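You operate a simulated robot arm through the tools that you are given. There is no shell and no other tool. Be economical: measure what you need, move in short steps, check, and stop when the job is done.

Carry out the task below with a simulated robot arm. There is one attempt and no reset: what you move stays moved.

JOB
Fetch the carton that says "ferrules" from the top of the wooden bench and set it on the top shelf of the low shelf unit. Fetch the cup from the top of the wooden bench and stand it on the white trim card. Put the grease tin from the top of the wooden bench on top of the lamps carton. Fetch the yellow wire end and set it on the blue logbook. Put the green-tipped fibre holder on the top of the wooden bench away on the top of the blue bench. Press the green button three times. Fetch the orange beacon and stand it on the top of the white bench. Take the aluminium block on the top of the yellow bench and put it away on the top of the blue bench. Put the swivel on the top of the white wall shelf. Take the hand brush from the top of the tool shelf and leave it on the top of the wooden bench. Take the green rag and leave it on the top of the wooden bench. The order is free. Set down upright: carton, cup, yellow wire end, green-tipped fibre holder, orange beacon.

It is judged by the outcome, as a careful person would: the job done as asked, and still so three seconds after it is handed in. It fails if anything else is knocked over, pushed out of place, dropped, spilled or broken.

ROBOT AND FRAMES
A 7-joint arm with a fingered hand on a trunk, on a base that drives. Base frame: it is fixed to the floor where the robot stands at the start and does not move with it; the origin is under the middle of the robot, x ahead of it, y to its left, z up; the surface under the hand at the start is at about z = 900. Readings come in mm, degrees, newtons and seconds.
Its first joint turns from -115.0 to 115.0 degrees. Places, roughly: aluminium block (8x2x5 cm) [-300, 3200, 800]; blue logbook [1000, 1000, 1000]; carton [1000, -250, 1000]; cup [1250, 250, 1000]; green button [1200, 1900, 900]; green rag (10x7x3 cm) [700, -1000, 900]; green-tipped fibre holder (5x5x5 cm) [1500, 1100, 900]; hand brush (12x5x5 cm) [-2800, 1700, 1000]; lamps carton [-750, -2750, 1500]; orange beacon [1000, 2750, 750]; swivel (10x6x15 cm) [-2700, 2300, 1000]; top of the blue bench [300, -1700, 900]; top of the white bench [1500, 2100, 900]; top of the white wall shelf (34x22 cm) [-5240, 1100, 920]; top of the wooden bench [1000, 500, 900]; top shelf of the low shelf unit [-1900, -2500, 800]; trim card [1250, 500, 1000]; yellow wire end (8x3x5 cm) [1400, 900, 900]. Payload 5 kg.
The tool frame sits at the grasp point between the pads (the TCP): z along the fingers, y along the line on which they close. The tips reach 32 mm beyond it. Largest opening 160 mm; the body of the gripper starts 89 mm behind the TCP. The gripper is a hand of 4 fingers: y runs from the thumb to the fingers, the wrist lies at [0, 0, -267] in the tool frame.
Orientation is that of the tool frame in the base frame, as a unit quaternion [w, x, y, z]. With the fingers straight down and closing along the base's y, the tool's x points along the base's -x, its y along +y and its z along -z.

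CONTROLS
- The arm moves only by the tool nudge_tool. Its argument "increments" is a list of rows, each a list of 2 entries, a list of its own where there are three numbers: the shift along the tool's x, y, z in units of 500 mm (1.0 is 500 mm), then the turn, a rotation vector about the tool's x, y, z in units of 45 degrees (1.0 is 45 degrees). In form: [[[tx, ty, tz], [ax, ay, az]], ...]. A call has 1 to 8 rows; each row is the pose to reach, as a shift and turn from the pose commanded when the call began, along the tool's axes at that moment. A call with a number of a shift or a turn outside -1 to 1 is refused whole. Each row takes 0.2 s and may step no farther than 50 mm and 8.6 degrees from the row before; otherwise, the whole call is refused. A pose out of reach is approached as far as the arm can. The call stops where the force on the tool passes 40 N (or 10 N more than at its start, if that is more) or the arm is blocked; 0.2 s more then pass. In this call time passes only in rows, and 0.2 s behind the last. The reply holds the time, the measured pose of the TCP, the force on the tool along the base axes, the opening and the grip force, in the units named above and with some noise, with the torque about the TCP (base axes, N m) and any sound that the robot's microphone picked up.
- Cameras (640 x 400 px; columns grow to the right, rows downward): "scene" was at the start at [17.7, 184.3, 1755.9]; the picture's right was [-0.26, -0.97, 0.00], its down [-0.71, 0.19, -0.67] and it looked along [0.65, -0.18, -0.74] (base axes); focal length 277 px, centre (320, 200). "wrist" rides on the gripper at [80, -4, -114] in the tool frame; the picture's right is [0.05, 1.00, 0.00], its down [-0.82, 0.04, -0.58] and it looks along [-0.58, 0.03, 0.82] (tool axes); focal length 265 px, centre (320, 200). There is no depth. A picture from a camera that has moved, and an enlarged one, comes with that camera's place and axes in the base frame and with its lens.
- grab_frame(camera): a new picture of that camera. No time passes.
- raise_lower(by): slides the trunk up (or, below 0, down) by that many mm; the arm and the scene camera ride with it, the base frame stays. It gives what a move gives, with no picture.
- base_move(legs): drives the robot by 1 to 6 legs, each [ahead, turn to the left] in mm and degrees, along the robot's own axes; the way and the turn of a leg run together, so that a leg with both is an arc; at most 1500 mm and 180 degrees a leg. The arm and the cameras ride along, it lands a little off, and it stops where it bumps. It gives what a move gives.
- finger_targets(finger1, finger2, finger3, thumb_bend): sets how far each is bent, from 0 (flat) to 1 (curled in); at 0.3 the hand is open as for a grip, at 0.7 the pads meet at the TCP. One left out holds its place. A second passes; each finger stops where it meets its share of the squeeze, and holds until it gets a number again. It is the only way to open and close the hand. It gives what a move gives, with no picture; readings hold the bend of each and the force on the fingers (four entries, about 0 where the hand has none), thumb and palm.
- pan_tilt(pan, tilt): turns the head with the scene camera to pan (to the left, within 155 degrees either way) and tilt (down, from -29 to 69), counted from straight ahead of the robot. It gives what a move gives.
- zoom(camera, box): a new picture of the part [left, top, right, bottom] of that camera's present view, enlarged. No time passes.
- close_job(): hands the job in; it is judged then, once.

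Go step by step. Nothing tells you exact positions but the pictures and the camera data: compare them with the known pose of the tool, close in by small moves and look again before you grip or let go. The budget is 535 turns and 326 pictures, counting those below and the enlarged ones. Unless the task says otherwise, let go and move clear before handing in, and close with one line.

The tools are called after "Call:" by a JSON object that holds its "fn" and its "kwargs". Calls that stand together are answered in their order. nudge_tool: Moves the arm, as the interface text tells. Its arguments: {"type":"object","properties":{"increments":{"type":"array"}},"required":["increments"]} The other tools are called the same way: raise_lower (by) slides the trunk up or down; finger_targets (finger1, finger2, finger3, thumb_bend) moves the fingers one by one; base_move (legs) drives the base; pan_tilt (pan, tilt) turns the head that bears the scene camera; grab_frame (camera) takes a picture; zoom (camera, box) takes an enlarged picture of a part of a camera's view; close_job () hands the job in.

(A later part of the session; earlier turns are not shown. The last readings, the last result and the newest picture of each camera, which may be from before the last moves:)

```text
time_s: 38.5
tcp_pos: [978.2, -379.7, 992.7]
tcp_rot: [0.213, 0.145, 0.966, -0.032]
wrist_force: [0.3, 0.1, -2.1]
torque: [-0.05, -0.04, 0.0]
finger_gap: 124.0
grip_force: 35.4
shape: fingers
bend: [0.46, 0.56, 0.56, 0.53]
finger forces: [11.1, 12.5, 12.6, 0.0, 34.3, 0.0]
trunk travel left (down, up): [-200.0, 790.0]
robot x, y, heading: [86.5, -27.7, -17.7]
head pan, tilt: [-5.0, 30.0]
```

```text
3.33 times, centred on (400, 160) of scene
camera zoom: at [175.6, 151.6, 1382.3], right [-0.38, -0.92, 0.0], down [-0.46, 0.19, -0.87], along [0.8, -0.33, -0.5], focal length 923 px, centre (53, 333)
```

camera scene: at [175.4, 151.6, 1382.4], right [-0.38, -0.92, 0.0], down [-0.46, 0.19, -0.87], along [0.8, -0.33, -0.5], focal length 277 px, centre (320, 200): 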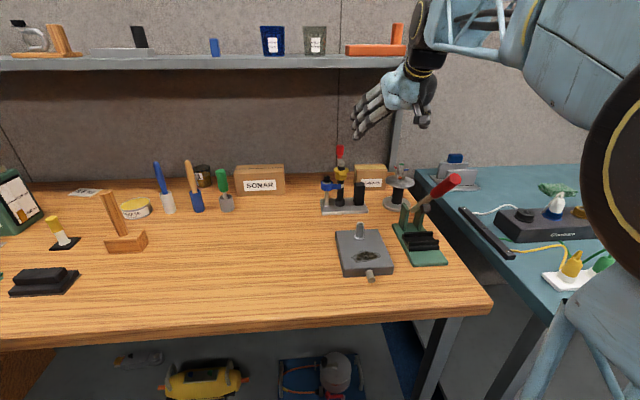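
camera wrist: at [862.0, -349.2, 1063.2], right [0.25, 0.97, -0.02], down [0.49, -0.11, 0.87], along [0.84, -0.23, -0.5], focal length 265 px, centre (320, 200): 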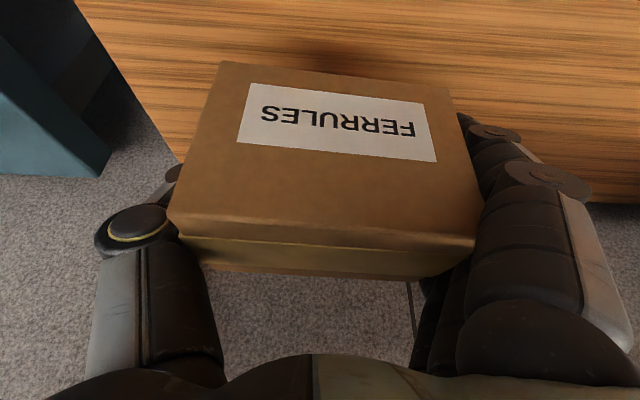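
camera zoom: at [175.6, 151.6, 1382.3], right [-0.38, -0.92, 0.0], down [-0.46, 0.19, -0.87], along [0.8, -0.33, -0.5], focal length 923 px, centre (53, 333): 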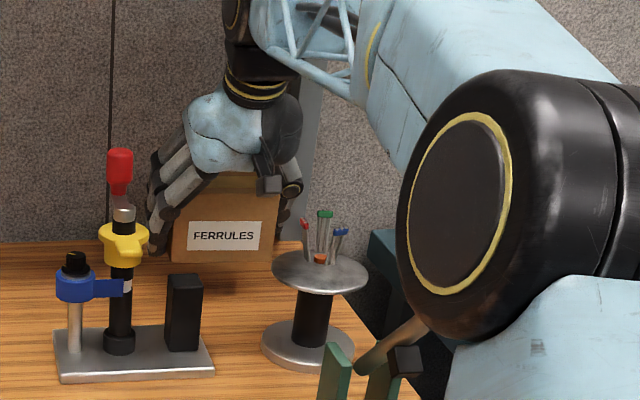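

Carton is held. Lifting with increased tilt and pulling back clear of the shelf and reel.

Call:
{"fn": "nudge_tool", "kwargs": {"increments": [[[-0.017, 0, -0.036], [0, -0.167, 0]], [[-0.034, 0, -0.072], [0, -0.333, 0]], [[0.02, 0, -0.098], [0, -0.333, 0]], [[0.075, 0, -0.123], [0, -0.333, 0]], [[0.041, 0, -0.195], [0, -0.333, 0]], [[0.007, 0, -0.268], [0, -0.333, 0]], [[0.097, 0, -0.31], [0, -0.333, 0]], [[0.186, 0, -0.352], [0, -0.333, 0]]]}}

Call:
{"fn": "grab_frame", "kwargs": {"camera": "scene"}}

```text
time_s: 40.3
tcp_pos: [827.2, -331.6, 1113.9]
tcp_rot: [0.337, 0.139, 0.93, -0.05]
wrist_force: [0.8, -0.7, -2.4]
torque: [-0.04, -0.01, -0.01]
finger_gap: 123.5
grip_force: 35.0
shape: fingers
bend: [0.46, 0.56, 0.56, 0.53]
finger forces: [11.4, 12.6, 12.7, 0.0, 33.7, 0.1]
trunk travel left (down, up): [-200.0, 790.0]
robot x, y, heading: [85.7, -31.4, -17.5]
head pan, tilt: [-5.0, 30.0]
```

```text
289 pictures are left
camera scene: at [175.5, 151.8, 1382.4], right [-0.38, -0.92, 0.0], down [-0.46, 0.19, -0.87], along [0.8, -0.33, -0.5], focal length 277 px, centre (320, 200)
```

scene: 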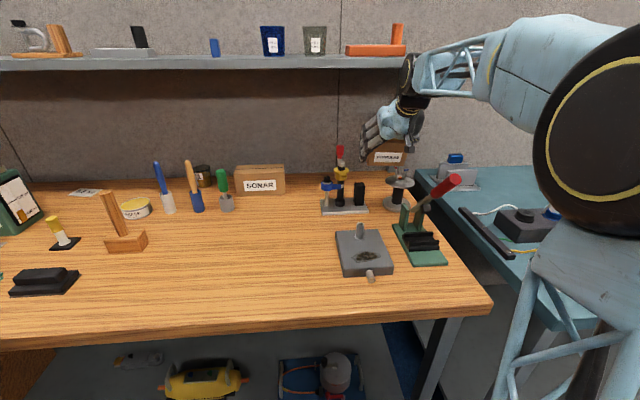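

Now retract, raise the trunk, back off, and drive down the aisle toward the low shelf unit.

Call:
{"fn": "nudge_tool", "kwargs": {"increments": [[[0.076, 0, -0.064], [0, 0, 0]], [[0.153, 0, -0.128], [0, 0, 0]], [[0.23, 0, -0.193], [0, 0, 0]], [[0.306, 0, -0.257], [0, 0, 0]]]}}

Call:
{"fn": "raise_lower", "kwargs": {"by": 400}}

Call:
{"fn": "base_move", "kwargs": {"legs": [[-150, 0], [0, -90]]}}

Call:
{"fn": "pan_tilt", "kwargs": {"pan": 0, "tilt": 25}}

Call:
{"fn": "grab_frame", "kwargs": {"camera": "scene"}}

```text
refused: row 3 steps farther than a row can; nothing moved
```

```text
time_s: 44.2
tcp_pos: [827.7, -334.4, 1513.2]
tcp_rot: [0.338, 0.14, 0.929, -0.051]
wrist_force: [0.0, 0.5, -1.8]
torque: [0.0, -0.04, -0.01]
finger_gap: 123.4
grip_force: 34.9
shape: fingers
bend: [0.46, 0.56, 0.56, 0.53]
finger forces: [11.4, 12.5, 12.6, 0.0, 33.7, 0.0]
trunk travel left (down, up): [-600.0, 390.0]
robot x, y, heading: [88.2, -25.3, -17.6]
head pan, tilt: [-5.0, 30.0]
```

```text
time_s: 49.5
tcp_pos: [-348.2, -728.4, 1515.7]
tcp_rot: [0.206, 0.75, 0.566, -0.273]
wrist_force: [-0.4, 0.1, -1.8]
torque: [-0.02, 0.01, 0.0]
finger_gap: 122.9
grip_force: 33.9
shape: fingers
bend: [0.46, 0.56, 0.56, 0.53]
finger forces: [9.4, 11.9, 12.7, 0.0, 32.8, 0.0]
trunk travel left (down, up): [-600.0, 390.0]
robot x, y, heading: [-54.3, 18.0, -106.1]
head pan, tilt: [-5.0, 30.0]
```

```text
time_s: 50.2
tcp_pos: [-348.4, -728.5, 1515.2]
tcp_rot: [0.206, 0.75, 0.567, -0.273]
wrist_force: [-0.5, -0.7, -2.7]
torque: [-0.02, 0.01, 0.0]
finger_gap: 122.9
grip_force: 33.1
shape: fingers
bend: [0.46, 0.56, 0.56, 0.53]
finger forces: [9.3, 11.9, 12.8, 0.1, 32.8, 0.0]
trunk travel left (down, up): [-600.0, 390.0]
robot x, y, heading: [-57.1, 16.4, -106.3]
head pan, tilt: [0.0, 25.0]
```

```text
288 pictures are left
camera scene: at [130.8, -68.7, 1790.3], right [-0.96, 0.28, 0.0], down [0.12, 0.41, -0.91], along [-0.25, -0.87, -0.42], focal length 277 px, centre (320, 200)
```

scene: 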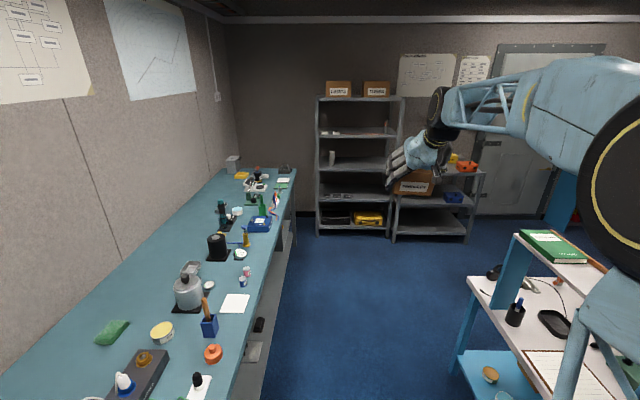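

Call:
{"fn": "nudge_tool", "kwargs": {"increments": [[[0.061, 0, -0.051], [0, 0, 0]], [[0.122, 0, -0.103], [0, 0, 0]], [[0.184, 0, -0.154], [0, 0, 0]], [[0.245, 0, -0.206], [0, 0, 0]]]}}

Call:
{"fn": "base_move", "kwargs": {"legs": [[1450, 0], [0, -57]]}}

Call:
{"fn": "grab_frame", "kwargs": {"camera": "scene"}}

```text
time_s: 51.2
tcp_pos: [-302.7, -572.7, 1515.1]
tcp_rot: [0.206, 0.75, 0.566, -0.273]
wrist_force: [0.7, -0.7, -0.4]
torque: [-0.03, -0.02, -0.03]
finger_gap: 123.0
grip_force: 33.4
shape: fingers
bend: [0.46, 0.56, 0.56, 0.53]
finger forces: [9.4, 11.9, 12.7, 0.1, 32.7, 0.0]
trunk travel left (down, up): [-600.0, 390.0]
robot x, y, heading: [-56.2, 18.4, -106.3]
head pan, tilt: [0.0, 25.0]
```

```text
time_s: 61.0
tcp_pos: [-1090.1, -1490.0, 1515.3]
tcp_rot: [0.052, 0.929, 0.143, -0.337]
wrist_force: [-0.1, -0.2, -1.7]
torque: [0.03, 0.0, -0.01]
finger_gap: 122.6
grip_force: 32.8
shape: fingers
bend: [0.46, 0.56, 0.56, 0.53]
finger forces: [8.7, 11.7, 12.9, 0.0, 32.2, 0.0]
trunk travel left (down, up): [-600.0, 390.0]
robot x, y, heading: [-462.1, -1371.2, -162.9]
head pan, tilt: [0.0, 25.0]
```

```text
287 pictures are left
camera scene: at [-429.0, -1570.9, 1790.4], right [-0.29, 0.96, 0.0], down [0.4, 0.12, -0.91], along [-0.87, -0.27, -0.42], focal length 277 px, centre (320, 200)
```

scene: 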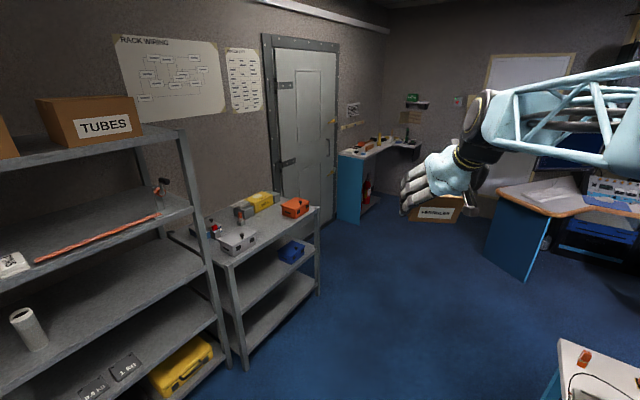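

Call:
{"fn": "zoom", "kwargs": {"camera": "scene", "box": [160, 170, 340, 290]}}

```text
3.33 times, centred on (250, 230) of scene
camera zoom: at [-429.0, -1570.9, 1790.4], right [-0.29, 0.96, 0.0], down [0.4, 0.12, -0.91], along [-0.87, -0.27, -0.42], focal length 923 px, centre (553, 100)
```

zoom: 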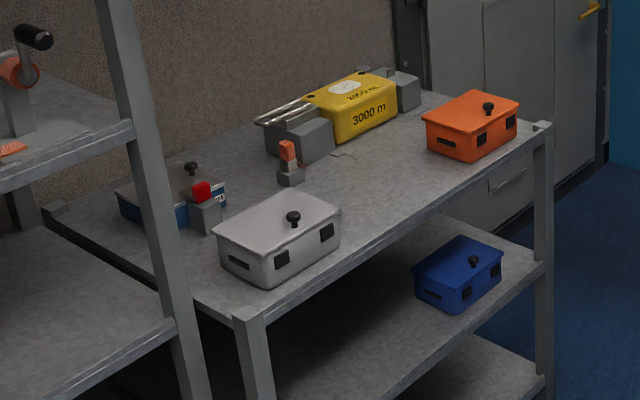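

Call:
{"fn": "base_move", "kwargs": {"legs": [[0, -0.8], [1240, 0], [0, 56.5]]}}

Call:
{"fn": "pan_tilt", "kwargs": {"pan": -5, "tilt": 45}}

Call:
{"fn": "grab_frame", "kwargs": {"camera": "scene"}}

Call:
{"fn": "grab_frame", "kwargs": {"camera": "wrist"}}

```text
time_s: 70.2
tcp_pos: [-1871.9, -2331.8, 1514.7]
tcp_rot: [0.209, 0.744, 0.574, -0.27]
wrist_force: [-0.6, -0.1, -2.9]
torque: [0.0, 0.0, -0.01]
finger_gap: 122.5
grip_force: 32.1
shape: fingers
bend: [0.46, 0.56, 0.56, 0.53]
finger forces: [8.2, 11.4, 13.0, 0.0, 31.7, 0.1]
trunk travel left (down, up): [-600.0, 390.0]
robot x, y, heading: [-1639.9, -1738.8, -105.1]
head pan, tilt: [0.0, 25.0]
```

```text
time_s: 71.0
tcp_pos: [-1871.1, -2333.0, 1513.2]
tcp_rot: [0.209, 0.744, 0.574, -0.271]
wrist_force: [-0.4, 0.1, -1.6]
torque: [0.01, 0.05, -0.01]
finger_gap: 121.9
grip_force: 32.1
shape: fingers
bend: [0.46, 0.56, 0.56, 0.53]
finger forces: [8.2, 11.4, 13.0, 0.0, 31.7, 0.0]
trunk travel left (down, up): [-600.0, 390.0]
robot x, y, heading: [-1633.6, -1737.8, -105.1]
head pan, tilt: [-5.0, 45.0]
```

```text
285 pictures are left
camera scene: at [-1451.1, -1805.6, 1759.8], right [-0.94, 0.34, 0.0], down [0.24, 0.66, -0.71], along [-0.24, -0.66, -0.71], focal length 277 px, centre (320, 200)
```

scene: 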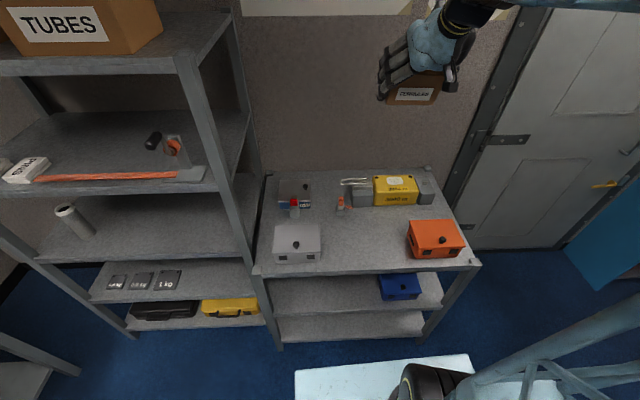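

```text
284 pictures are left
camera wrist: at [-1840.4, -2201.4, 1551.0], right [0.98, -0.22, -0.03], down [-0.02, -0.26, 0.97], along [-0.22, -0.94, -0.26], focal length 265 px, centre (320, 200)
```

wrist: 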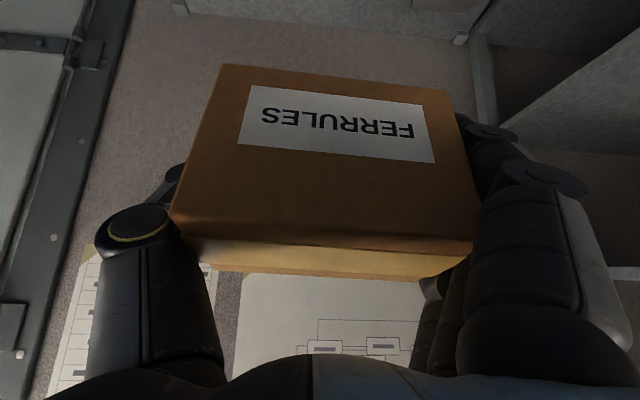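

The free spot is between the white and orange boxes near the front. I'll level the carton, lower the trunk, then descend.

Call:
{"fn": "nudge_tool", "kwargs": {"increments": [[[0, 0, 0], [0, 0.167, 0]], [[0, 0, 0], [0, 0.333, 0]]]}}

Call:
{"fn": "raise_lower", "kwargs": {"by": -480}}

Call:
{"fn": "grab_frame", "kwargs": {"camera": "scene"}}

```text
time_s: 71.6
tcp_pos: [-1870.6, -2333.8, 1512.7]
tcp_rot: [0.132, 0.774, 0.596, -0.17]
wrist_force: [-0.5, 0.1, -1.9]
torque: [-0.01, -0.01, 0.01]
finger_gap: 121.9
grip_force: 32.2
shape: fingers
bend: [0.46, 0.56, 0.56, 0.53]
finger forces: [8.4, 11.5, 13.1, 0.0, 31.5, 0.0]
trunk travel left (down, up): [-600.0, 390.0]
robot x, y, heading: [-1632.1, -1734.8, -105.4]
head pan, tilt: [-5.0, 45.0]
```

```text
refused: -480 is not a number from -400 to 400
```

```text
283 pictures are left
camera scene: at [-1451.4, -1806.4, 1759.7], right [-0.94, 0.34, 0.0], down [0.24, 0.66, -0.71], along [-0.24, -0.66, -0.71], focal length 277 px, centre (320, 200)
```

scene: 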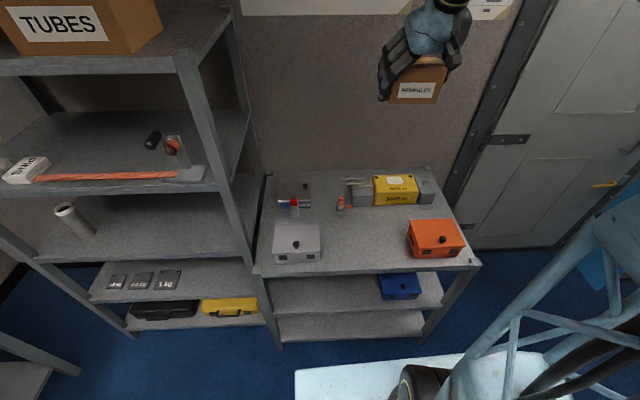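

Call:
{"fn": "raise_lower", "kwargs": {"by": -400}}

Call:
{"fn": "grab_frame", "kwargs": {"camera": "scene"}}

Call:
{"fn": "grab_frame", "kwargs": {"camera": "wrist"}}

```text
time_s: 75.5
tcp_pos: [-1871.9, -2332.6, 1114.2]
tcp_rot: [0.132, 0.773, 0.596, -0.171]
wrist_force: [-0.5, -0.4, -1.6]
torque: [0.0, 0.0, -0.02]
finger_gap: 122.2
grip_force: 32.2
shape: fingers
bend: [0.46, 0.56, 0.56, 0.53]
finger forces: [8.5, 11.4, 13.1, 0.0, 31.4, 0.0]
trunk travel left (down, up): [-200.0, 790.0]
robot x, y, heading: [-1632.4, -1736.6, -105.3]
head pan, tilt: [-5.0, 45.0]
```

```text
282 pictures are left
camera scene: at [-1451.1, -1805.5, 1359.8], right [-0.94, 0.34, 0.0], down [0.24, 0.66, -0.71], along [-0.24, -0.66, -0.71], focal length 277 px, centre (320, 200)
```

scene: 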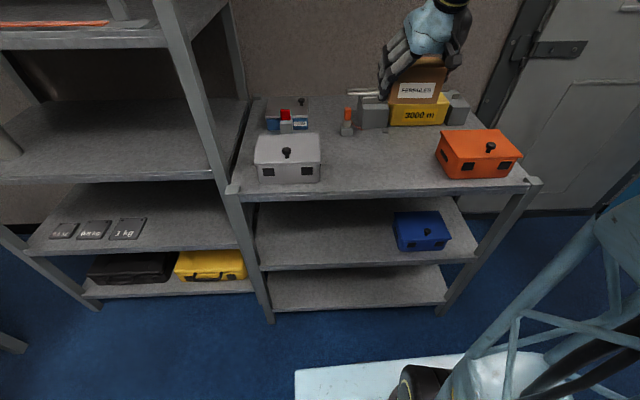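

```text
281 pictures are left
camera wrist: at [-1844.4, -2214.6, 1184.3], right [0.98, -0.21, -0.02], down [-0.09, -0.49, 0.87], along [-0.19, -0.85, -0.5], focal length 265 px, centre (320, 200)
```

wrist: 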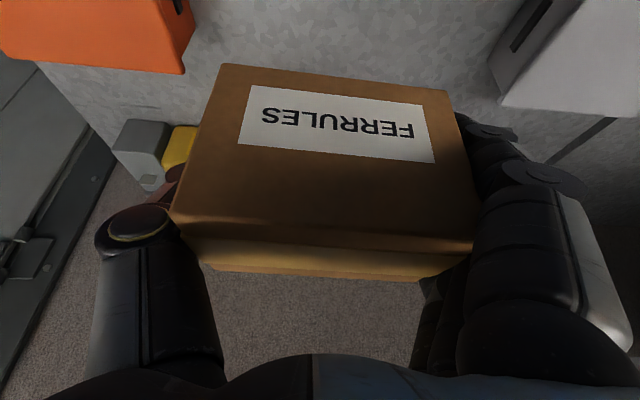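

Triangulating gives the shelf top at z≈885, front edge s≈-2670. I'll shift ~47 mm to centre in the gap and descend partway.

Call:
{"fn": "nudge_tool", "kwargs": {"increments": [[[0.039, 0.03, 0.063], [0, 0, 0]], [[0.078, 0.06, 0.126], [0, 0, 0]], [[0.116, 0.09, 0.188], [0, 0, 0]], [[0.141, 0.09, 0.242], [0, 0, 0]]]}}

Call:
{"fn": "grab_frame", "kwargs": {"camera": "scene"}}

Call:
{"fn": "grab_frame", "kwargs": {"camera": "wrist"}}

```text
time_s: 76.5
tcp_pos: [-1823.1, -2332.2, 972.8]
tcp_rot: [0.131, 0.774, 0.595, -0.171]
wrist_force: [-0.4, -0.9, -2.3]
torque: [0.0, 0.03, 0.01]
finger_gap: 121.9
grip_force: 32.4
shape: fingers
bend: [0.46, 0.56, 0.56, 0.53]
finger forces: [8.7, 11.5, 13.2, 0.0, 31.4, 0.0]
trunk travel left (down, up): [-200.0, 790.0]
robot x, y, heading: [-1635.5, -1736.1, -105.1]
head pan, tilt: [-5.0, 45.0]
```

```text
280 pictures are left
camera scene: at [-1450.9, -1805.5, 1359.7], right [-0.94, 0.34, 0.0], down [0.24, 0.66, -0.71], along [-0.24, -0.66, -0.71], focal length 277 px, centre (320, 200)
```

scene: 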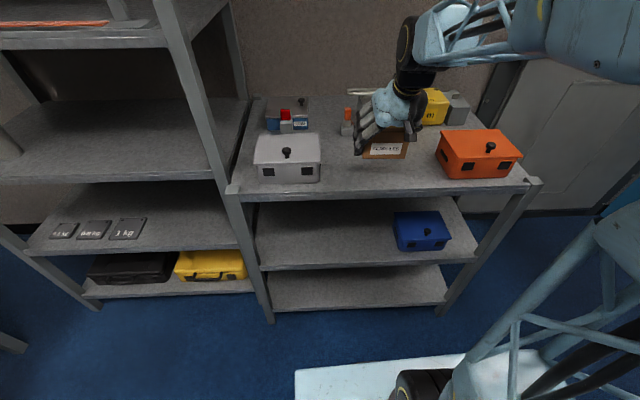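

```text
279 pictures are left
camera wrist: at [-1796.0, -2214.2, 1043.6], right [0.98, -0.21, -0.02], down [-0.09, -0.49, 0.87], along [-0.19, -0.85, -0.5], focal length 265 px, centre (320, 200)
```

wrist: 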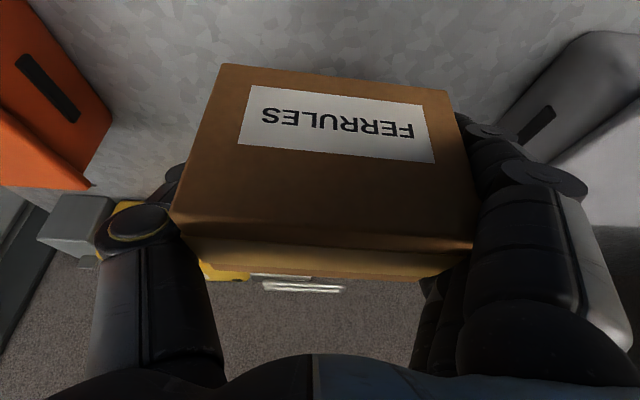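

Call:
{"fn": "nudge_tool", "kwargs": {"increments": [[[0.015, 0, 0.033], [0, 0, 0]], [[0.0295, 0, 0.0633], [0, 0, 0]], [[0.032, 0, 0.0688], [0, 0, 0]]]}}

Call:
{"fn": "zoom", "kwargs": {"camera": "scene", "box": [320, 80, 480, 200]}}

```text
time_s: 77.2
tcp_pos: [-1823.3, -2331.7, 936.1]
tcp_rot: [0.131, 0.774, 0.595, -0.171]
wrist_force: [0.1, 0.2, -1.6]
torque: [0.0, 0.0, -0.01]
finger_gap: 122.3
grip_force: 32.1
shape: fingers
bend: [0.46, 0.56, 0.56, 0.53]
finger forces: [8.7, 11.5, 13.3, 0.0, 31.4, 0.0]
trunk travel left (down, up): [-200.0, 790.0]
robot x, y, heading: [-1637.2, -1737.9, -105.2]
head pan, tilt: [-5.0, 45.0]
```

```text
3.33 times, centred on (400, 140) of scene
camera zoom: at [-1451.1, -1805.7, 1359.7], right [-0.94, 0.34, 0.0], down [0.24, 0.66, -0.71], along [-0.24, -0.66, -0.71], focal length 923 px, centre (53, 400)
```

zoom: 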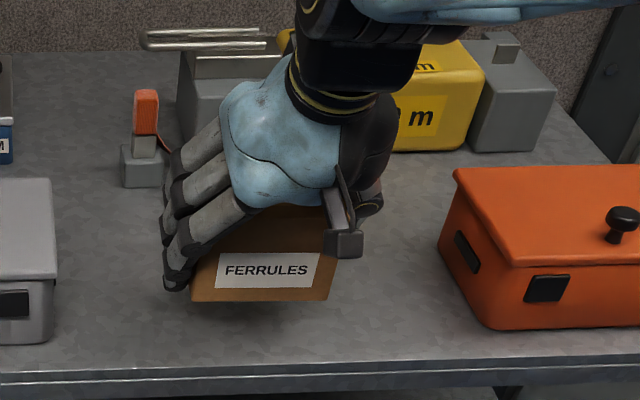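

Call:
{"fn": "nudge_tool", "kwargs": {"increments": [[[0.0025, 0, 0.0054], [0, 0, 0]], [[0.005, 0, 0.0109], [0, 0, 0]], [[0.0075, 0, 0.0163], [0, 0, 0]]]}}

```text
time_s: 78.0
tcp_pos: [-1825.0, -2331.0, 927.2]
tcp_rot: [0.132, 0.773, 0.596, -0.172]
wrist_force: [-0.1, -0.1, -1.8]
torque: [0.0, 0.03, -0.02]
finger_gap: 122.2
grip_force: 32.5
shape: fingers
bend: [0.46, 0.56, 0.56, 0.53]
finger forces: [8.7, 11.5, 13.2, 0.0, 31.3, 0.0]
trunk travel left (down, up): [-200.0, 790.0]
robot x, y, heading: [-1634.3, -1733.1, -105.1]
head pan, tilt: [-5.0, 45.0]
```

Call:
{"fn": "nudge_tool", "kwargs": {"increments": [[[0.0025, 0, 0.0054], [0, 0, 0]], [[0.005, 0, 0.0109], [0, 0, 0]], [[0.0075, 0, 0.0163], [0, 0, 0]]]}}

```text
time_s: 78.8
tcp_pos: [-1824.9, -2332.5, 919.4]
tcp_rot: [0.132, 0.774, 0.595, -0.172]
wrist_force: [-0.8, -0.1, -1.9]
torque: [-0.03, 0.03, 0.01]
finger_gap: 122.4
grip_force: 32.5
shape: fingers
bend: [0.46, 0.56, 0.56, 0.53]
finger forces: [8.7, 11.6, 13.2, 0.1, 31.3, 0.1]
trunk travel left (down, up): [-200.0, 790.0]
robot x, y, heading: [-1633.2, -1732.4, -105.3]
head pan, tilt: [-5.0, 45.0]
```

Call:
{"fn": "nudge_tool", "kwargs": {"increments": [[[0.0034, 0, 0.0072], [0, 0, 0]], [[0.0067, 0, 0.0145], [0, 0, 0]], [[0.01, 0, 0.0217], [0, 0, 0]]]}}

Call:
{"fn": "zoom", "kwargs": {"camera": "scene", "box": [320, 80, 480, 200]}}

```text
time_s: 79.7
tcp_pos: [-1824.6, -2330.2, 908.4]
tcp_rot: [0.131, 0.774, 0.596, -0.172]
wrist_force: [0.4, 0.3, -2.1]
torque: [-0.04, 0.02, 0.03]
finger_gap: 122.1
grip_force: 32.5
shape: fingers
bend: [0.46, 0.56, 0.56, 0.53]
finger forces: [8.7, 11.6, 13.2, 0.0, 31.4, 0.0]
trunk travel left (down, up): [-200.0, 790.0]
robot x, y, heading: [-1638.3, -1737.7, -105.2]
head pan, tilt: [-5.0, 45.0]
```

```text
3.33 times, centred on (400, 140) of scene
camera zoom: at [-1451.1, -1805.6, 1359.7], right [-0.94, 0.34, 0.0], down [0.24, 0.66, -0.71], along [-0.24, -0.66, -0.71], focal length 923 px, centre (53, 400)
```

zoom: 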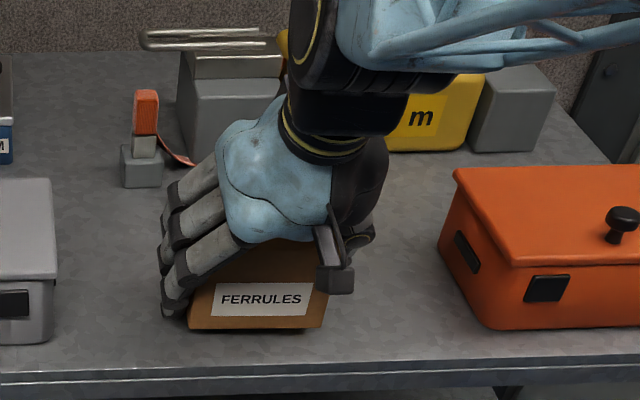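

Call:
{"fn": "nudge_tool", "kwargs": {"increments": [[[0.0034, 0, 0.0072], [0, 0, 0]], [[0.0067, 0, 0.0145], [0, 0, 0]], [[0.01, 0, 0.0217], [0, 0, 0]]]}}

Call:
{"fn": "nudge_tool", "kwargs": {"increments": [[[0.0025, 0, 0.0054], [0, 0, 0]], [[0.005, 0, 0.0109], [0, 0, 0]], [[0.0075, 0, 0.0163], [0, 0, 0]]]}}

Call:
{"fn": "zoom", "kwargs": {"camera": "scene", "box": [320, 80, 480, 200]}}

```text
time_s: 80.5
tcp_pos: [-1824.7, -2331.9, 897.0]
tcp_rot: [0.132, 0.773, 0.595, -0.172]
wrist_force: [-1.5, 1.9, 14.7]
torque: [0.02, -1.19, 0.17]
finger_gap: 122.6
grip_force: 40.3
shape: fingers
bend: [0.46, 0.56, 0.56, 0.53]
finger forces: [22.8, 12.4, 13.8, 0.1, 30.6, 0.0]
trunk travel left (down, up): [-200.0, 790.0]
robot x, y, heading: [-1633.4, -1736.2, -105.1]
head pan, tilt: [-5.0, 45.0]
```

```text
time_s: 80.9
tcp_pos: [-1825.8, -2333.1, 898.1]
tcp_rot: [0.135, 0.773, 0.594, -0.175]
wrist_force: [-0.3, 1.9, 19.1]
torque: [0.01, -1.58, 0.22]
finger_gap: 123.4
grip_force: 41.3
shape: fingers
bend: [0.46, 0.56, 0.56, 0.53]
finger forces: [25.5, 13.4, 14.6, 0.1, 30.0, 0.1]
trunk travel left (down, up): [-200.0, 790.0]
robot x, y, heading: [-1635.4, -1734.9, -105.0]
head pan, tilt: [-5.0, 45.0]
stopped in row 2: the force on the tool passed its limit at 44 N (the readings are from after the stop); the commanded pose is now the measured one
```

```text
3.33 times, centred on (400, 140) of scene
camera zoom: at [-1451.0, -1804.2, 1359.8], right [-0.94, 0.35, 0.0], down [0.24, 0.66, -0.71], along [-0.24, -0.66, -0.71], focal length 923 px, centre (53, 400)
```

zoom: 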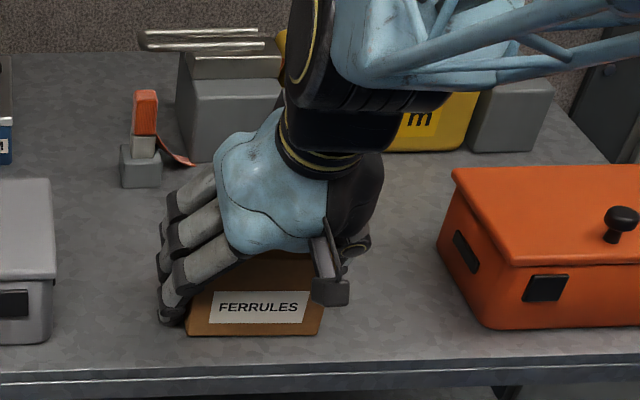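

Contact with the shelf at carton-bottom level. Releasing.

Call:
{"fn": "finger_targets", "kwargs": {"finger1": 0.4, "finger2": 0.45, "finger3": 0.45, "thumb_bend": 0.45}}

Call:
{"fn": "finger_targets", "kwargs": {"finger1": 0.3, "finger2": 0.3, "finger3": 0.3, "thumb_bend": 0.3}}

Call:
{"fn": "grab_frame", "kwargs": {"camera": "wrist"}}

```text
time_s: 82.0
tcp_pos: [-1826.7, -2334.3, 898.0]
tcp_rot: [0.137, 0.773, 0.593, -0.177]
wrist_force: [-2.5, 2.3, 12.8]
torque: [-0.02, -1.13, 0.12]
finger_gap: 131.4
grip_force: 24.7
shape: fingers
bend: [0.4, 0.45, 0.44, 0.45]
finger forces: [17.3, 12.5, 2.8, 0.0, 16.7, 0.0]
trunk travel left (down, up): [-200.0, 790.0]
robot x, y, heading: [-1634.9, -1733.6, -105.0]
head pan, tilt: [-5.0, 45.0]
stopped: the force on the tool passed its limit at 41 N (the readings are from after the stop); the commanded pose is now the measured one
```

```text
time_s: 83.0
tcp_pos: [-1825.2, -2333.6, 896.7]
tcp_rot: [0.135, 0.774, 0.593, -0.176]
wrist_force: [0.3, -0.7, 0.8]
torque: [-0.01, -0.06, 0.03]
finger_gap: 170.1
grip_force: 0.3
shape: fingers
bend: [0.3, 0.3, 0.3, 0.3]
finger forces: [0.0, 0.0, 0.0, 0.0, 0.2, 0.0]
trunk travel left (down, up): [-200.0, 790.0]
robot x, y, heading: [-1634.3, -1731.7, -105.3]
head pan, tilt: [-5.0, 45.0]
```

```text
275 pictures are left
camera wrist: at [-1798.7, -2215.2, 965.4], right [0.98, -0.21, -0.02], down [-0.09, -0.48, 0.87], along [-0.2, -0.85, -0.49], focal length 265 px, centre (320, 200)
```

wrist: 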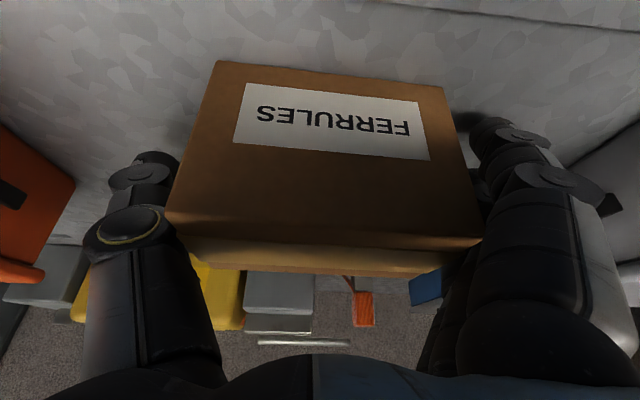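

Call:
{"fn": "nudge_tool", "kwargs": {"increments": [[[0, 0, -0.08], [0, 0, 0]], [[0, 0, -0.17], [0, 0, 0]], [[0, 0, -0.26], [0, 0, 0]], [[0, 0, -0.35], [0, 0, 0]]]}}

Call:
{"fn": "grab_frame", "kwargs": {"camera": "scene"}}

```text
time_s: 84.0
tcp_pos: [-1812.4, -2268.0, 1032.8]
tcp_rot: [0.12, 0.779, 0.595, -0.159]
wrist_force: [0.0, 0.0, 0.8]
torque: [0.01, 0.01, 0.01]
finger_gap: 170.5
grip_force: 0.0
shape: fingers
bend: [0.3, 0.3, 0.3, 0.3]
finger forces: [0.0, 0.0, 0.0, 0.0, 0.0, 0.0]
trunk travel left (down, up): [-200.0, 790.0]
robot x, y, heading: [-1636.3, -1734.2, -105.3]
head pan, tilt: [-5.0, 45.0]
```

```text
274 pictures are left
camera scene: at [-1451.1, -1805.5, 1360.2], right [-0.94, 0.35, 0.0], down [0.24, 0.66, -0.71], along [-0.24, -0.66, -0.71], focal length 277 px, centre (320, 200)
```

scene: 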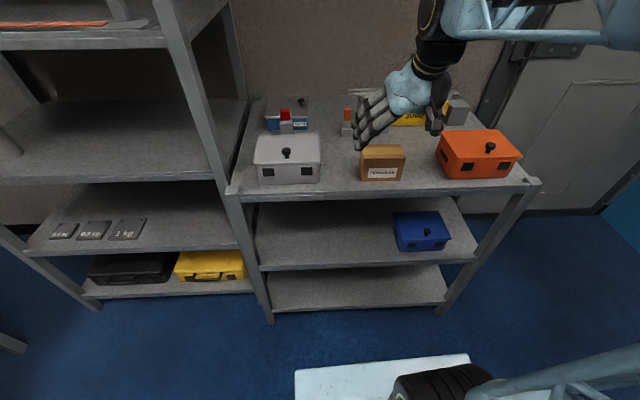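

Carton is set upright. Next: the swivel at the racks. I'll raise the trunk, turn and drive through the middle of the room.

Call:
{"fn": "raise_lower", "kwargs": {"by": 300}}

Call:
{"fn": "base_move", "kwargs": {"legs": [[0, -141], [990, 0], [0, -41]]}}

Call:
{"fn": "pan_tilt", "kwargs": {"pan": 15, "tilt": 25}}

Call:
{"fn": "grab_frame", "kwargs": {"camera": "scene"}}

```text
time_s: 87.0
tcp_pos: [-1807.4, -2260.2, 1354.7]
tcp_rot: [0.135, 0.774, 0.594, -0.175]
wrist_force: [-0.2, 0.0, 0.5]
torque: [0.0, -0.04, 0.02]
finger_gap: 170.7
grip_force: 0.0
shape: fingers
bend: [0.3, 0.3, 0.3, 0.3]
finger forces: [0.1, 0.0, 0.1, 0.0, 0.0, 0.0]
trunk travel left (down, up): [-500.0, 490.0]
robot x, y, heading: [-1639.5, -1734.6, -105.3]
head pan, tilt: [-5.0, 45.0]
```

```text
time_s: 100.3
tcp_pos: [-1804.4, -298.9, 1355.1]
tcp_rot: [0.18, -0.567, 0.793, 0.129]
wrist_force: [-0.6, 0.0, 0.4]
torque: [0.0, 0.02, -0.02]
finger_gap: 170.6
grip_force: 0.1
shape: fingers
bend: [0.3, 0.3, 0.3, 0.3]
finger forces: [0.0, 0.0, 0.0, 0.1, 0.1, 0.0]
trunk travel left (down, up): [-500.0, 490.0]
robot x, y, heading: [-2016.0, -808.7, 71.1]
head pan, tilt: [-5.0, 45.0]
```

```text
time_s: 101.2
tcp_pos: [-1804.6, -296.9, 1354.6]
tcp_rot: [0.181, -0.567, 0.793, 0.129]
wrist_force: [0.6, 0.1, 0.3]
torque: [-0.03, 0.03, 0.0]
finger_gap: 170.4
grip_force: 0.0
shape: fingers
bend: [0.3, 0.3, 0.3, 0.3]
finger forces: [0.1, 0.0, 0.0, 0.0, 0.0, 0.0]
trunk travel left (down, up): [-500.0, 490.0]
robot x, y, heading: [-2012.0, -809.4, 70.7]
head pan, tilt: [15.0, 25.0]
```

```text
273 pictures are left
camera scene: at [-2214.4, -707.0, 1690.3], right [1.0, -0.07, 0.0], down [-0.03, -0.42, -0.91], along [0.07, 0.9, -0.42], focal length 277 px, centre (320, 200)
```

scene: 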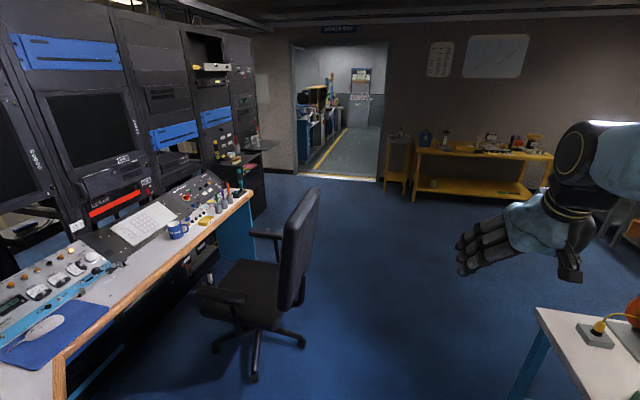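

Call:
{"fn": "base_move", "kwargs": {"legs": [[0, 2.5], [1300, 0], [1150, 0], [0, 90]]}}

Call:
{"fn": "pan_tilt", "kwargs": {"pan": 5, "tilt": 25}}

Call:
{"fn": "grab_frame", "kwargs": {"camera": "scene"}}

```text
time_s: 117.5
tcp_pos: [-1873.2, 1663.2, 1353.3]
tcp_rot: [-0.026, 0.968, -0.115, -0.219]
wrist_force: [-0.5, 0.8, 0.4]
torque: [0.0, -0.02, 0.0]
finger_gap: 170.4
grip_force: 0.1
shape: fingers
bend: [0.3, 0.3, 0.3, 0.3]
finger forces: [0.0, 0.0, 0.0, 0.0, 0.1, 0.0]
trunk travel left (down, up): [-500.0, 490.0]
robot x, y, heading: [-1347.2, 1500.9, 166.3]
head pan, tilt: [15.0, 25.0]
```

```text
time_s: 118.2
tcp_pos: [-1873.4, 1662.9, 1353.9]
tcp_rot: [-0.026, 0.968, -0.114, -0.221]
wrist_force: [0.2, 0.0, 0.4]
torque: [-0.01, 0.02, 0.01]
finger_gap: 170.4
grip_force: 0.1
shape: fingers
bend: [0.3, 0.3, 0.3, 0.3]
finger forces: [0.0, 0.1, 0.0, 0.1, 0.0, 0.1]
trunk travel left (down, up): [-500.0, 490.0]
robot x, y, heading: [-1346.1, 1506.8, 166.1]
head pan, tilt: [5.0, 25.0]
```

```text
272 pictures are left
camera scene: at [-1424.6, 1309.7, 1690.3], right [0.15, 0.99, 0.0], down [0.42, -0.06, -0.91], along [-0.9, 0.14, -0.42], focal length 277 px, centre (320, 200)
```

scene: 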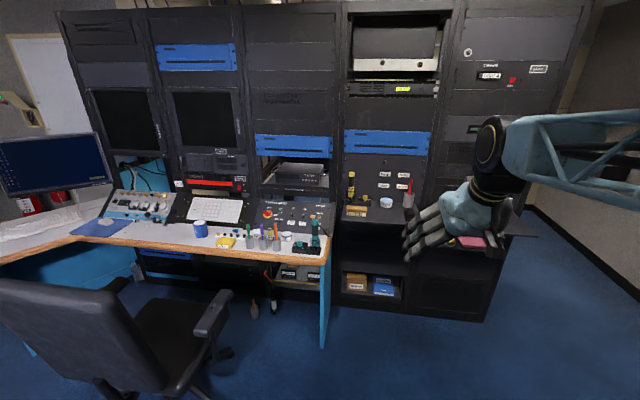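

Call:
{"fn": "base_move", "kwargs": {"legs": [[0, -29], [650, 0], [0, 25]]}}

Call:
{"fn": "grab_frame", "kwargs": {"camera": "scene"}}

Call:
{"fn": "zoom", "kwargs": {"camera": "scene", "box": [240, 160, 480, 310]}}

```text
time_s: 124.7
tcp_pos: [-2340.7, 2141.6, 1353.3]
tcp_rot: [-0.034, 0.964, -0.148, -0.219]
wrist_force: [-0.3, 0.3, 1.0]
torque: [0.02, 0.0, 0.02]
finger_gap: 170.5
grip_force: 0.1
shape: fingers
bend: [0.3, 0.3, 0.3, 0.3]
finger forces: [0.0, 0.0, 0.1, 0.0, 0.0, 0.1]
trunk travel left (down, up): [-500.0, 490.0]
robot x, y, heading: [-1822.8, 1950.1, 162.3]
head pan, tilt: [5.0, 25.0]
```

```text
271 pictures are left
camera scene: at [-1916.5, 1758.2, 1690.3], right [0.22, 0.98, 0.0], down [0.41, -0.09, -0.91], along [-0.88, 0.2, -0.42], focal length 277 px, centre (320, 200)
```

scene: 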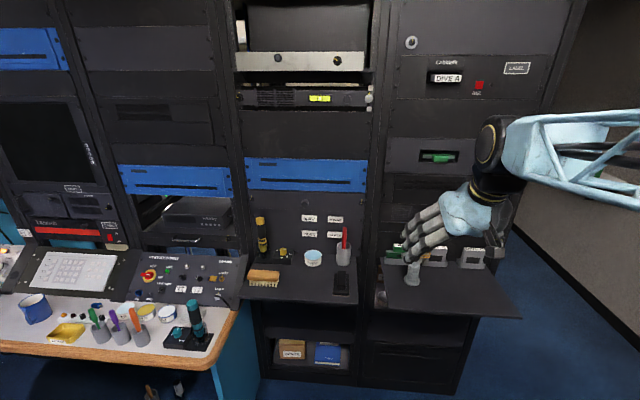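

```text
2.67 times, centred on (360, 235) of scene
camera zoom: at [-1916.5, 1758.2, 1690.3], right [0.22, 0.98, 0.0], down [0.41, -0.09, -0.91], along [-0.88, 0.2, -0.42], focal length 738 px, centre (213, 107)
```

zoom: 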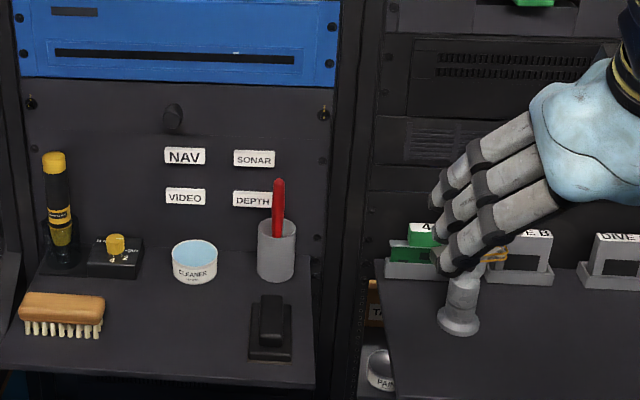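

Call:
{"fn": "nudge_tool", "kwargs": {"increments": [[[0, 0.09, 0], [0, 0, 0]], [[0, 0.18, 0], [0, 0, 0]], [[0, 0.27, 0], [0, 0, 0]]]}}

Call:
{"fn": "grab_frame", "kwargs": {"camera": "wrist"}}

Call:
{"fn": "grab_frame", "kwargs": {"camera": "scene"}}

```text
time_s: 125.5
tcp_pos: [-2381.4, 2013.9, 1354.9]
tcp_rot: [-0.033, 0.964, -0.148, -0.219]
wrist_force: [-0.3, -0.3, 0.3]
torque: [-0.01, -0.02, -0.01]
finger_gap: 170.3
grip_force: 0.0
shape: fingers
bend: [0.3, 0.3, 0.3, 0.3]
finger forces: [0.0, 0.1, 0.1, 0.0, 0.0, 0.0]
trunk travel left (down, up): [-500.0, 490.0]
robot x, y, heading: [-1821.1, 1952.4, 162.4]
head pan, tilt: [5.0, 25.0]
```

```text
269 pictures are left
camera wrist: at [-2263.2, 1981.8, 1423.3], right [-0.25, -0.97, -0.02], down [-0.48, 0.11, 0.87], along [-0.84, 0.23, -0.49], focal length 265 px, centre (320, 200)
```

wrist: 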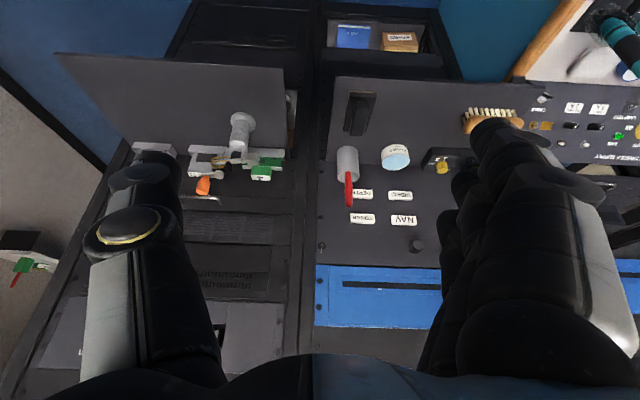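

```text
268 pictures are left
camera scene: at [-1916.9, 1758.0, 1690.2], right [0.22, 0.98, 0.0], down [0.41, -0.09, -0.91], along [-0.88, 0.2, -0.42], focal length 277 px, centre (320, 200)
```

scene: 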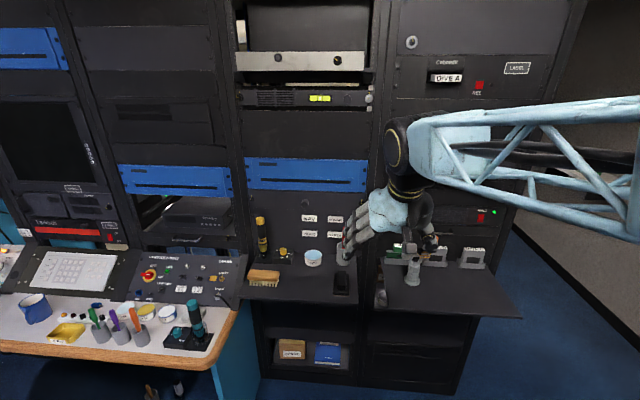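

Call:
{"fn": "zoom", "kwargs": {"camera": "wrist", "box": [120, 90, 320, 215]}}

Call:
{"fn": "zoom", "kwargs": {"camera": "scene", "box": [370, 215, 530, 315]}}

```text
3.20 times, centred on (220, 152) of wrist
camera zoom: at [-2263.2, 1981.8, 1423.3], right [-0.25, -0.97, -0.02], down [-0.48, 0.11, 0.87], along [-0.84, 0.23, -0.49], focal length 849 px, centre (640, 352)
```

zoom: 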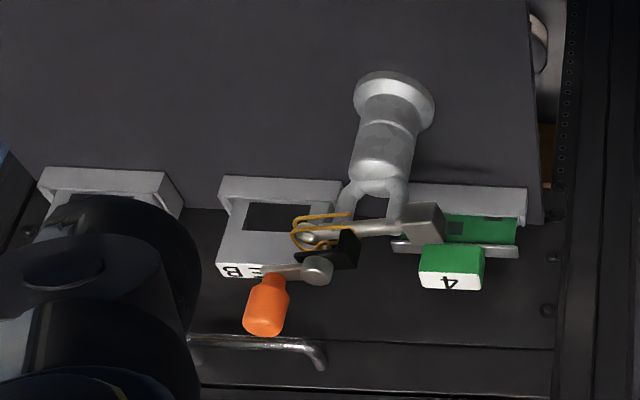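

```text
4.00 times, centred on (450, 265) of scene
camera zoom: at [-1916.9, 1758.0, 1690.2], right [0.22, 0.98, 0.0], down [0.41, -0.09, -0.91], along [-0.88, 0.2, -0.42], focal length 1108 px, centre (-200, -60)
```

zoom: 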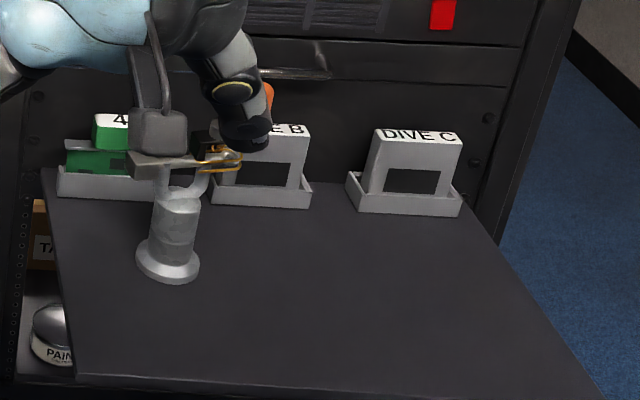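

The swivel (round base, stem, fork with crossbar) stands at about (-2681, 2308, 926). I'll come in with the hand tilted 60° to grip the stem.

Call:
{"fn": "nudge_tool", "kwargs": {"increments": [[[-0.0211, -0.0426, 0.0816], [0, -0.155, 0]], [[-0.0422, -0.0852, 0.1632], [0, -0.311, 0]], [[-0.0633, -0.1278, 0.2448], [0, -0.467, 0]], [[-0.0844, -0.1704, 0.3264], [0, -0.622, 0]], [[-0.1055, -0.213, 0.408], [0, -0.778, 0]], [[-0.1266, -0.2556, 0.4896], [0, -0.778, 0]], [[-0.1477, -0.2982, 0.5712], [0, -0.778, 0]]]}}

Call:
{"fn": "grab_frame", "kwargs": {"camera": "wrist"}}

Call:
{"fn": "zoom", "kwargs": {"camera": "scene", "box": [330, 200, 530, 325]}}

```text
time_s: 127.2
tcp_pos: [-2535.8, 2160.5, 1127.3]
tcp_rot: [-0.058, 0.858, -0.097, -0.501]
wrist_force: [-0.8, -1.3, 0.3]
torque: [0.07, -0.02, -0.16]
finger_gap: 170.8
grip_force: 0.1
shape: fingers
bend: [0.3, 0.3, 0.3, 0.3]
finger forces: [0.0, 0.1, 0.1, 0.0, 0.0, 0.0]
out of reach, approached as far as the arm can: row 4
trunk travel left (down, up): [-500.0, 490.0]
robot x, y, heading: [-1822.7, 1948.8, 162.6]
head pan, tilt: [5.0, 25.0]
stopped in row 7: the arm was blocked; the commanded pose is now the measured one
```

```text
265 pictures are left
camera wrist: at [-2398.3, 2134.5, 1114.3], right [-0.2, -0.98, -0.05], down [0.09, -0.07, 0.99], along [-0.98, 0.2, 0.1], focal length 265 px, centre (320, 200)
```

wrist: 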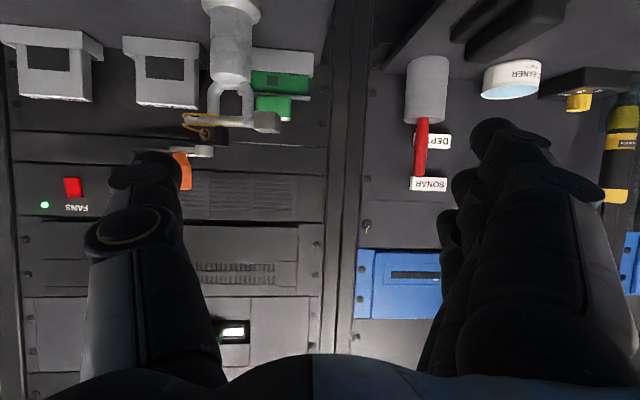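

```text
3.20 times, centred on (430, 262) of scene
camera zoom: at [-1918.2, 1753.9, 1689.9], right [0.22, 0.98, 0.0], down [0.41, -0.09, -0.91], along [-0.88, 0.2, -0.42], focal length 886 px, centre (-32, 0)
```

zoom: 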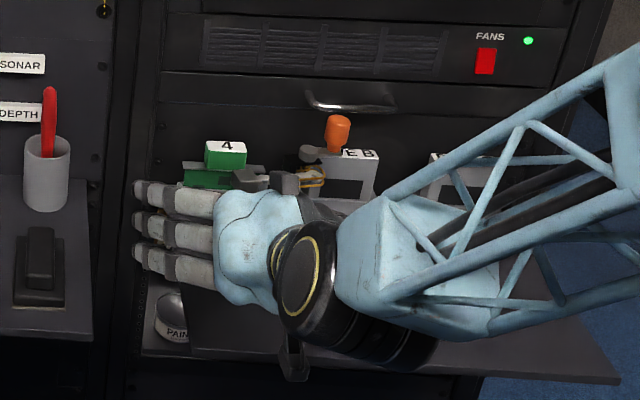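

Call:
{"fn": "nudge_tool", "kwargs": {"increments": [[[0.026, -0.063, 0.054], [0, 0, 0.05]], [[0.052, -0.127, 0.107], [0, 0, 0.1]], [[0.078, -0.19, 0.161], [0, 0, 0.144]]]}}

Call:
{"fn": "grab_frame", "kwargs": {"camera": "wrist"}}

```text
time_s: 128.1
tcp_pos: [-2560.5, 2270.3, 1051.1]
tcp_rot: [-0.028, 0.851, -0.148, -0.503]
wrist_force: [-0.1, 0.4, 0.9]
torque: [0.01, -0.05, 0.02]
finger_gap: 170.8
grip_force: 0.1
shape: fingers
bend: [0.3, 0.3, 0.3, 0.3]
finger forces: [0.0, 0.1, 0.1, 0.1, 0.0, 0.0]
trunk travel left (down, up): [-500.0, 490.0]
robot x, y, heading: [-1825.4, 1949.1, 162.4]
head pan, tilt: [5.0, 25.0]
```

```text
263 pictures are left
camera wrist: at [-2427.6, 2233.9, 1038.9], right [-0.26, -0.96, 0.06], down [0.11, 0.03, 0.99], along [-0.96, 0.26, 0.1], focal length 265 px, centre (320, 200)
```

wrist: 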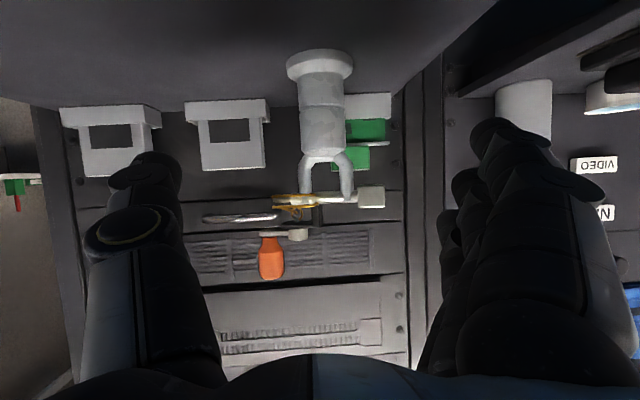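

Call:
{"fn": "nudge_tool", "kwargs": {"increments": [[[0, 0.004, 0.09], [0, 0, -0.07]], [[-0.003, 0.008, 0.18], [0, 0, -0.13]]]}}

Call:
{"fn": "grab_frame", "kwargs": {"camera": "wrist"}}

Call:
{"fn": "zoom", "kwargs": {"camera": "scene", "box": [330, 200, 530, 325]}}

```text
time_s: 128.7
tcp_pos: [-2639.8, 2285.7, 1007.2]
tcp_rot: [-0.056, 0.857, -0.106, -0.501]
wrist_force: [-0.6, 0.1, 0.0]
torque: [-0.03, -0.02, 0.02]
finger_gap: 170.8
grip_force: 0.1
shape: fingers
bend: [0.3, 0.3, 0.3, 0.3]
finger forces: [0.1, 0.1, 0.0, 0.0, 0.0, 0.0]
trunk travel left (down, up): [-500.0, 490.0]
robot x, y, heading: [-1827.2, 1947.5, 162.4]
head pan, tilt: [5.0, 25.0]
```

```text
262 pictures are left
camera wrist: at [-2503.7, 2256.9, 994.3], right [-0.21, -0.98, -0.03], down [0.09, -0.05, 0.99], along [-0.97, 0.21, 0.1], focal length 265 px, centre (320, 200)
```

wrist: 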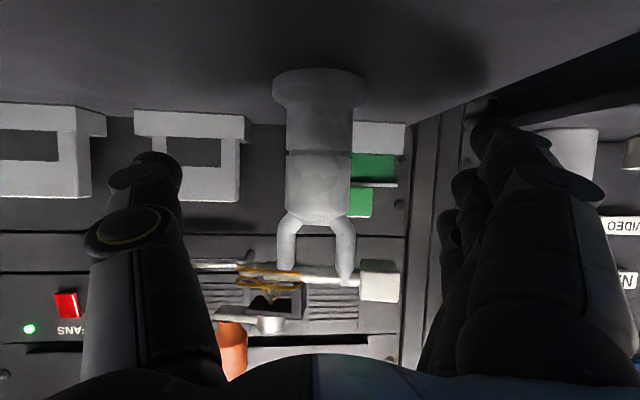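

```text
3.20 times, centred on (430, 262) of scene
camera zoom: at [-1918.4, 1758.6, 1690.2], right [0.22, 0.98, 0.0], down [0.41, -0.09, -0.91], along [-0.88, 0.2, -0.42], focal length 886 px, centre (-32, 0)
```

zoom: 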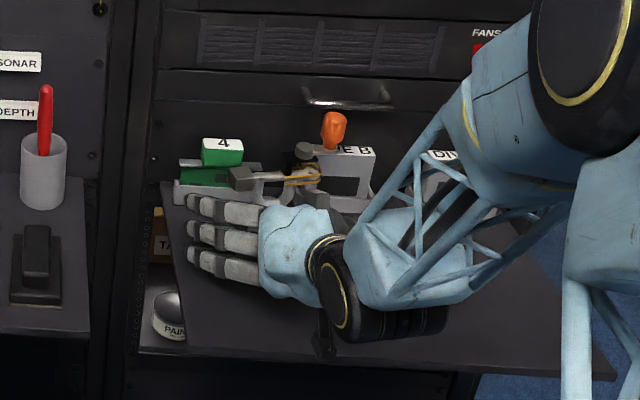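

Call:
{"fn": "nudge_tool", "kwargs": {"increments": [[[-0.002, -0.002, 0.05], [0, 0, 0]], [[-0.003, -0.004, 0.098], [0, 0, 0]]]}}

Call:
{"fn": "finger_targets", "kwargs": {"finger1": 0.45, "finger2": 0.45, "finger3": 0.45, "thumb_bend": 0.45}}

Call:
{"fn": "grab_frame", "kwargs": {"camera": "wrist"}}

```text
time_s: 129.2
tcp_pos: [-2680.7, 2299.3, 986.1]
tcp_rot: [-0.055, 0.857, -0.105, -0.501]
wrist_force: [0.4, -0.2, 0.3]
torque: [0.0, 0.01, -0.01]
finger_gap: 170.8
grip_force: 0.0
shape: fingers
bend: [0.3, 0.3, 0.3, 0.3]
finger forces: [0.1, 0.1, 0.0, 0.0, 0.0, 0.0]
trunk travel left (down, up): [-500.0, 490.0]
robot x, y, heading: [-1820.3, 1947.7, 162.5]
head pan, tilt: [5.0, 25.0]
```

```text
time_s: 130.2
tcp_pos: [-2681.7, 2297.2, 989.4]
tcp_rot: [-0.055, 0.857, -0.106, -0.501]
wrist_force: [-4.1, -3.0, 14.8]
torque: [-1.04, 0.72, -0.23]
finger_gap: 119.6
grip_force: 8.2
shape: fingers
bend: [0.41, 0.45, 0.45, 0.45]
finger forces: [14.7, 0.0, 0.8, 0.0, 0.0, 0.1]
trunk travel left (down, up): [-500.0, 490.0]
robot x, y, heading: [-1826.8, 1950.0, 162.5]
head pan, tilt: [5.0, 25.0]
```

```text
260 pictures are left
camera wrist: at [-2544.7, 2268.7, 975.0], right [-0.21, -0.98, -0.03], down [0.09, -0.06, 0.99], along [-0.97, 0.21, 0.1], focal length 265 px, centre (320, 200)
```

wrist: 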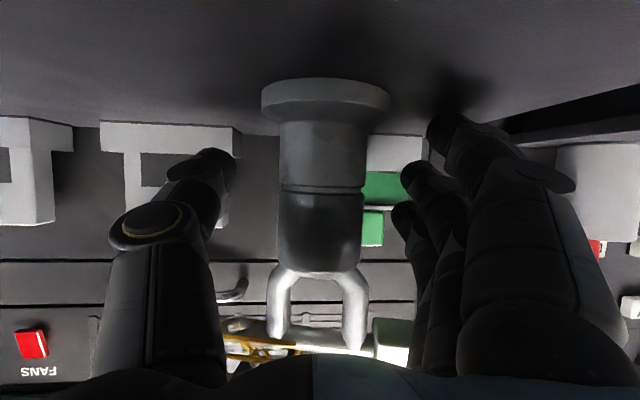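

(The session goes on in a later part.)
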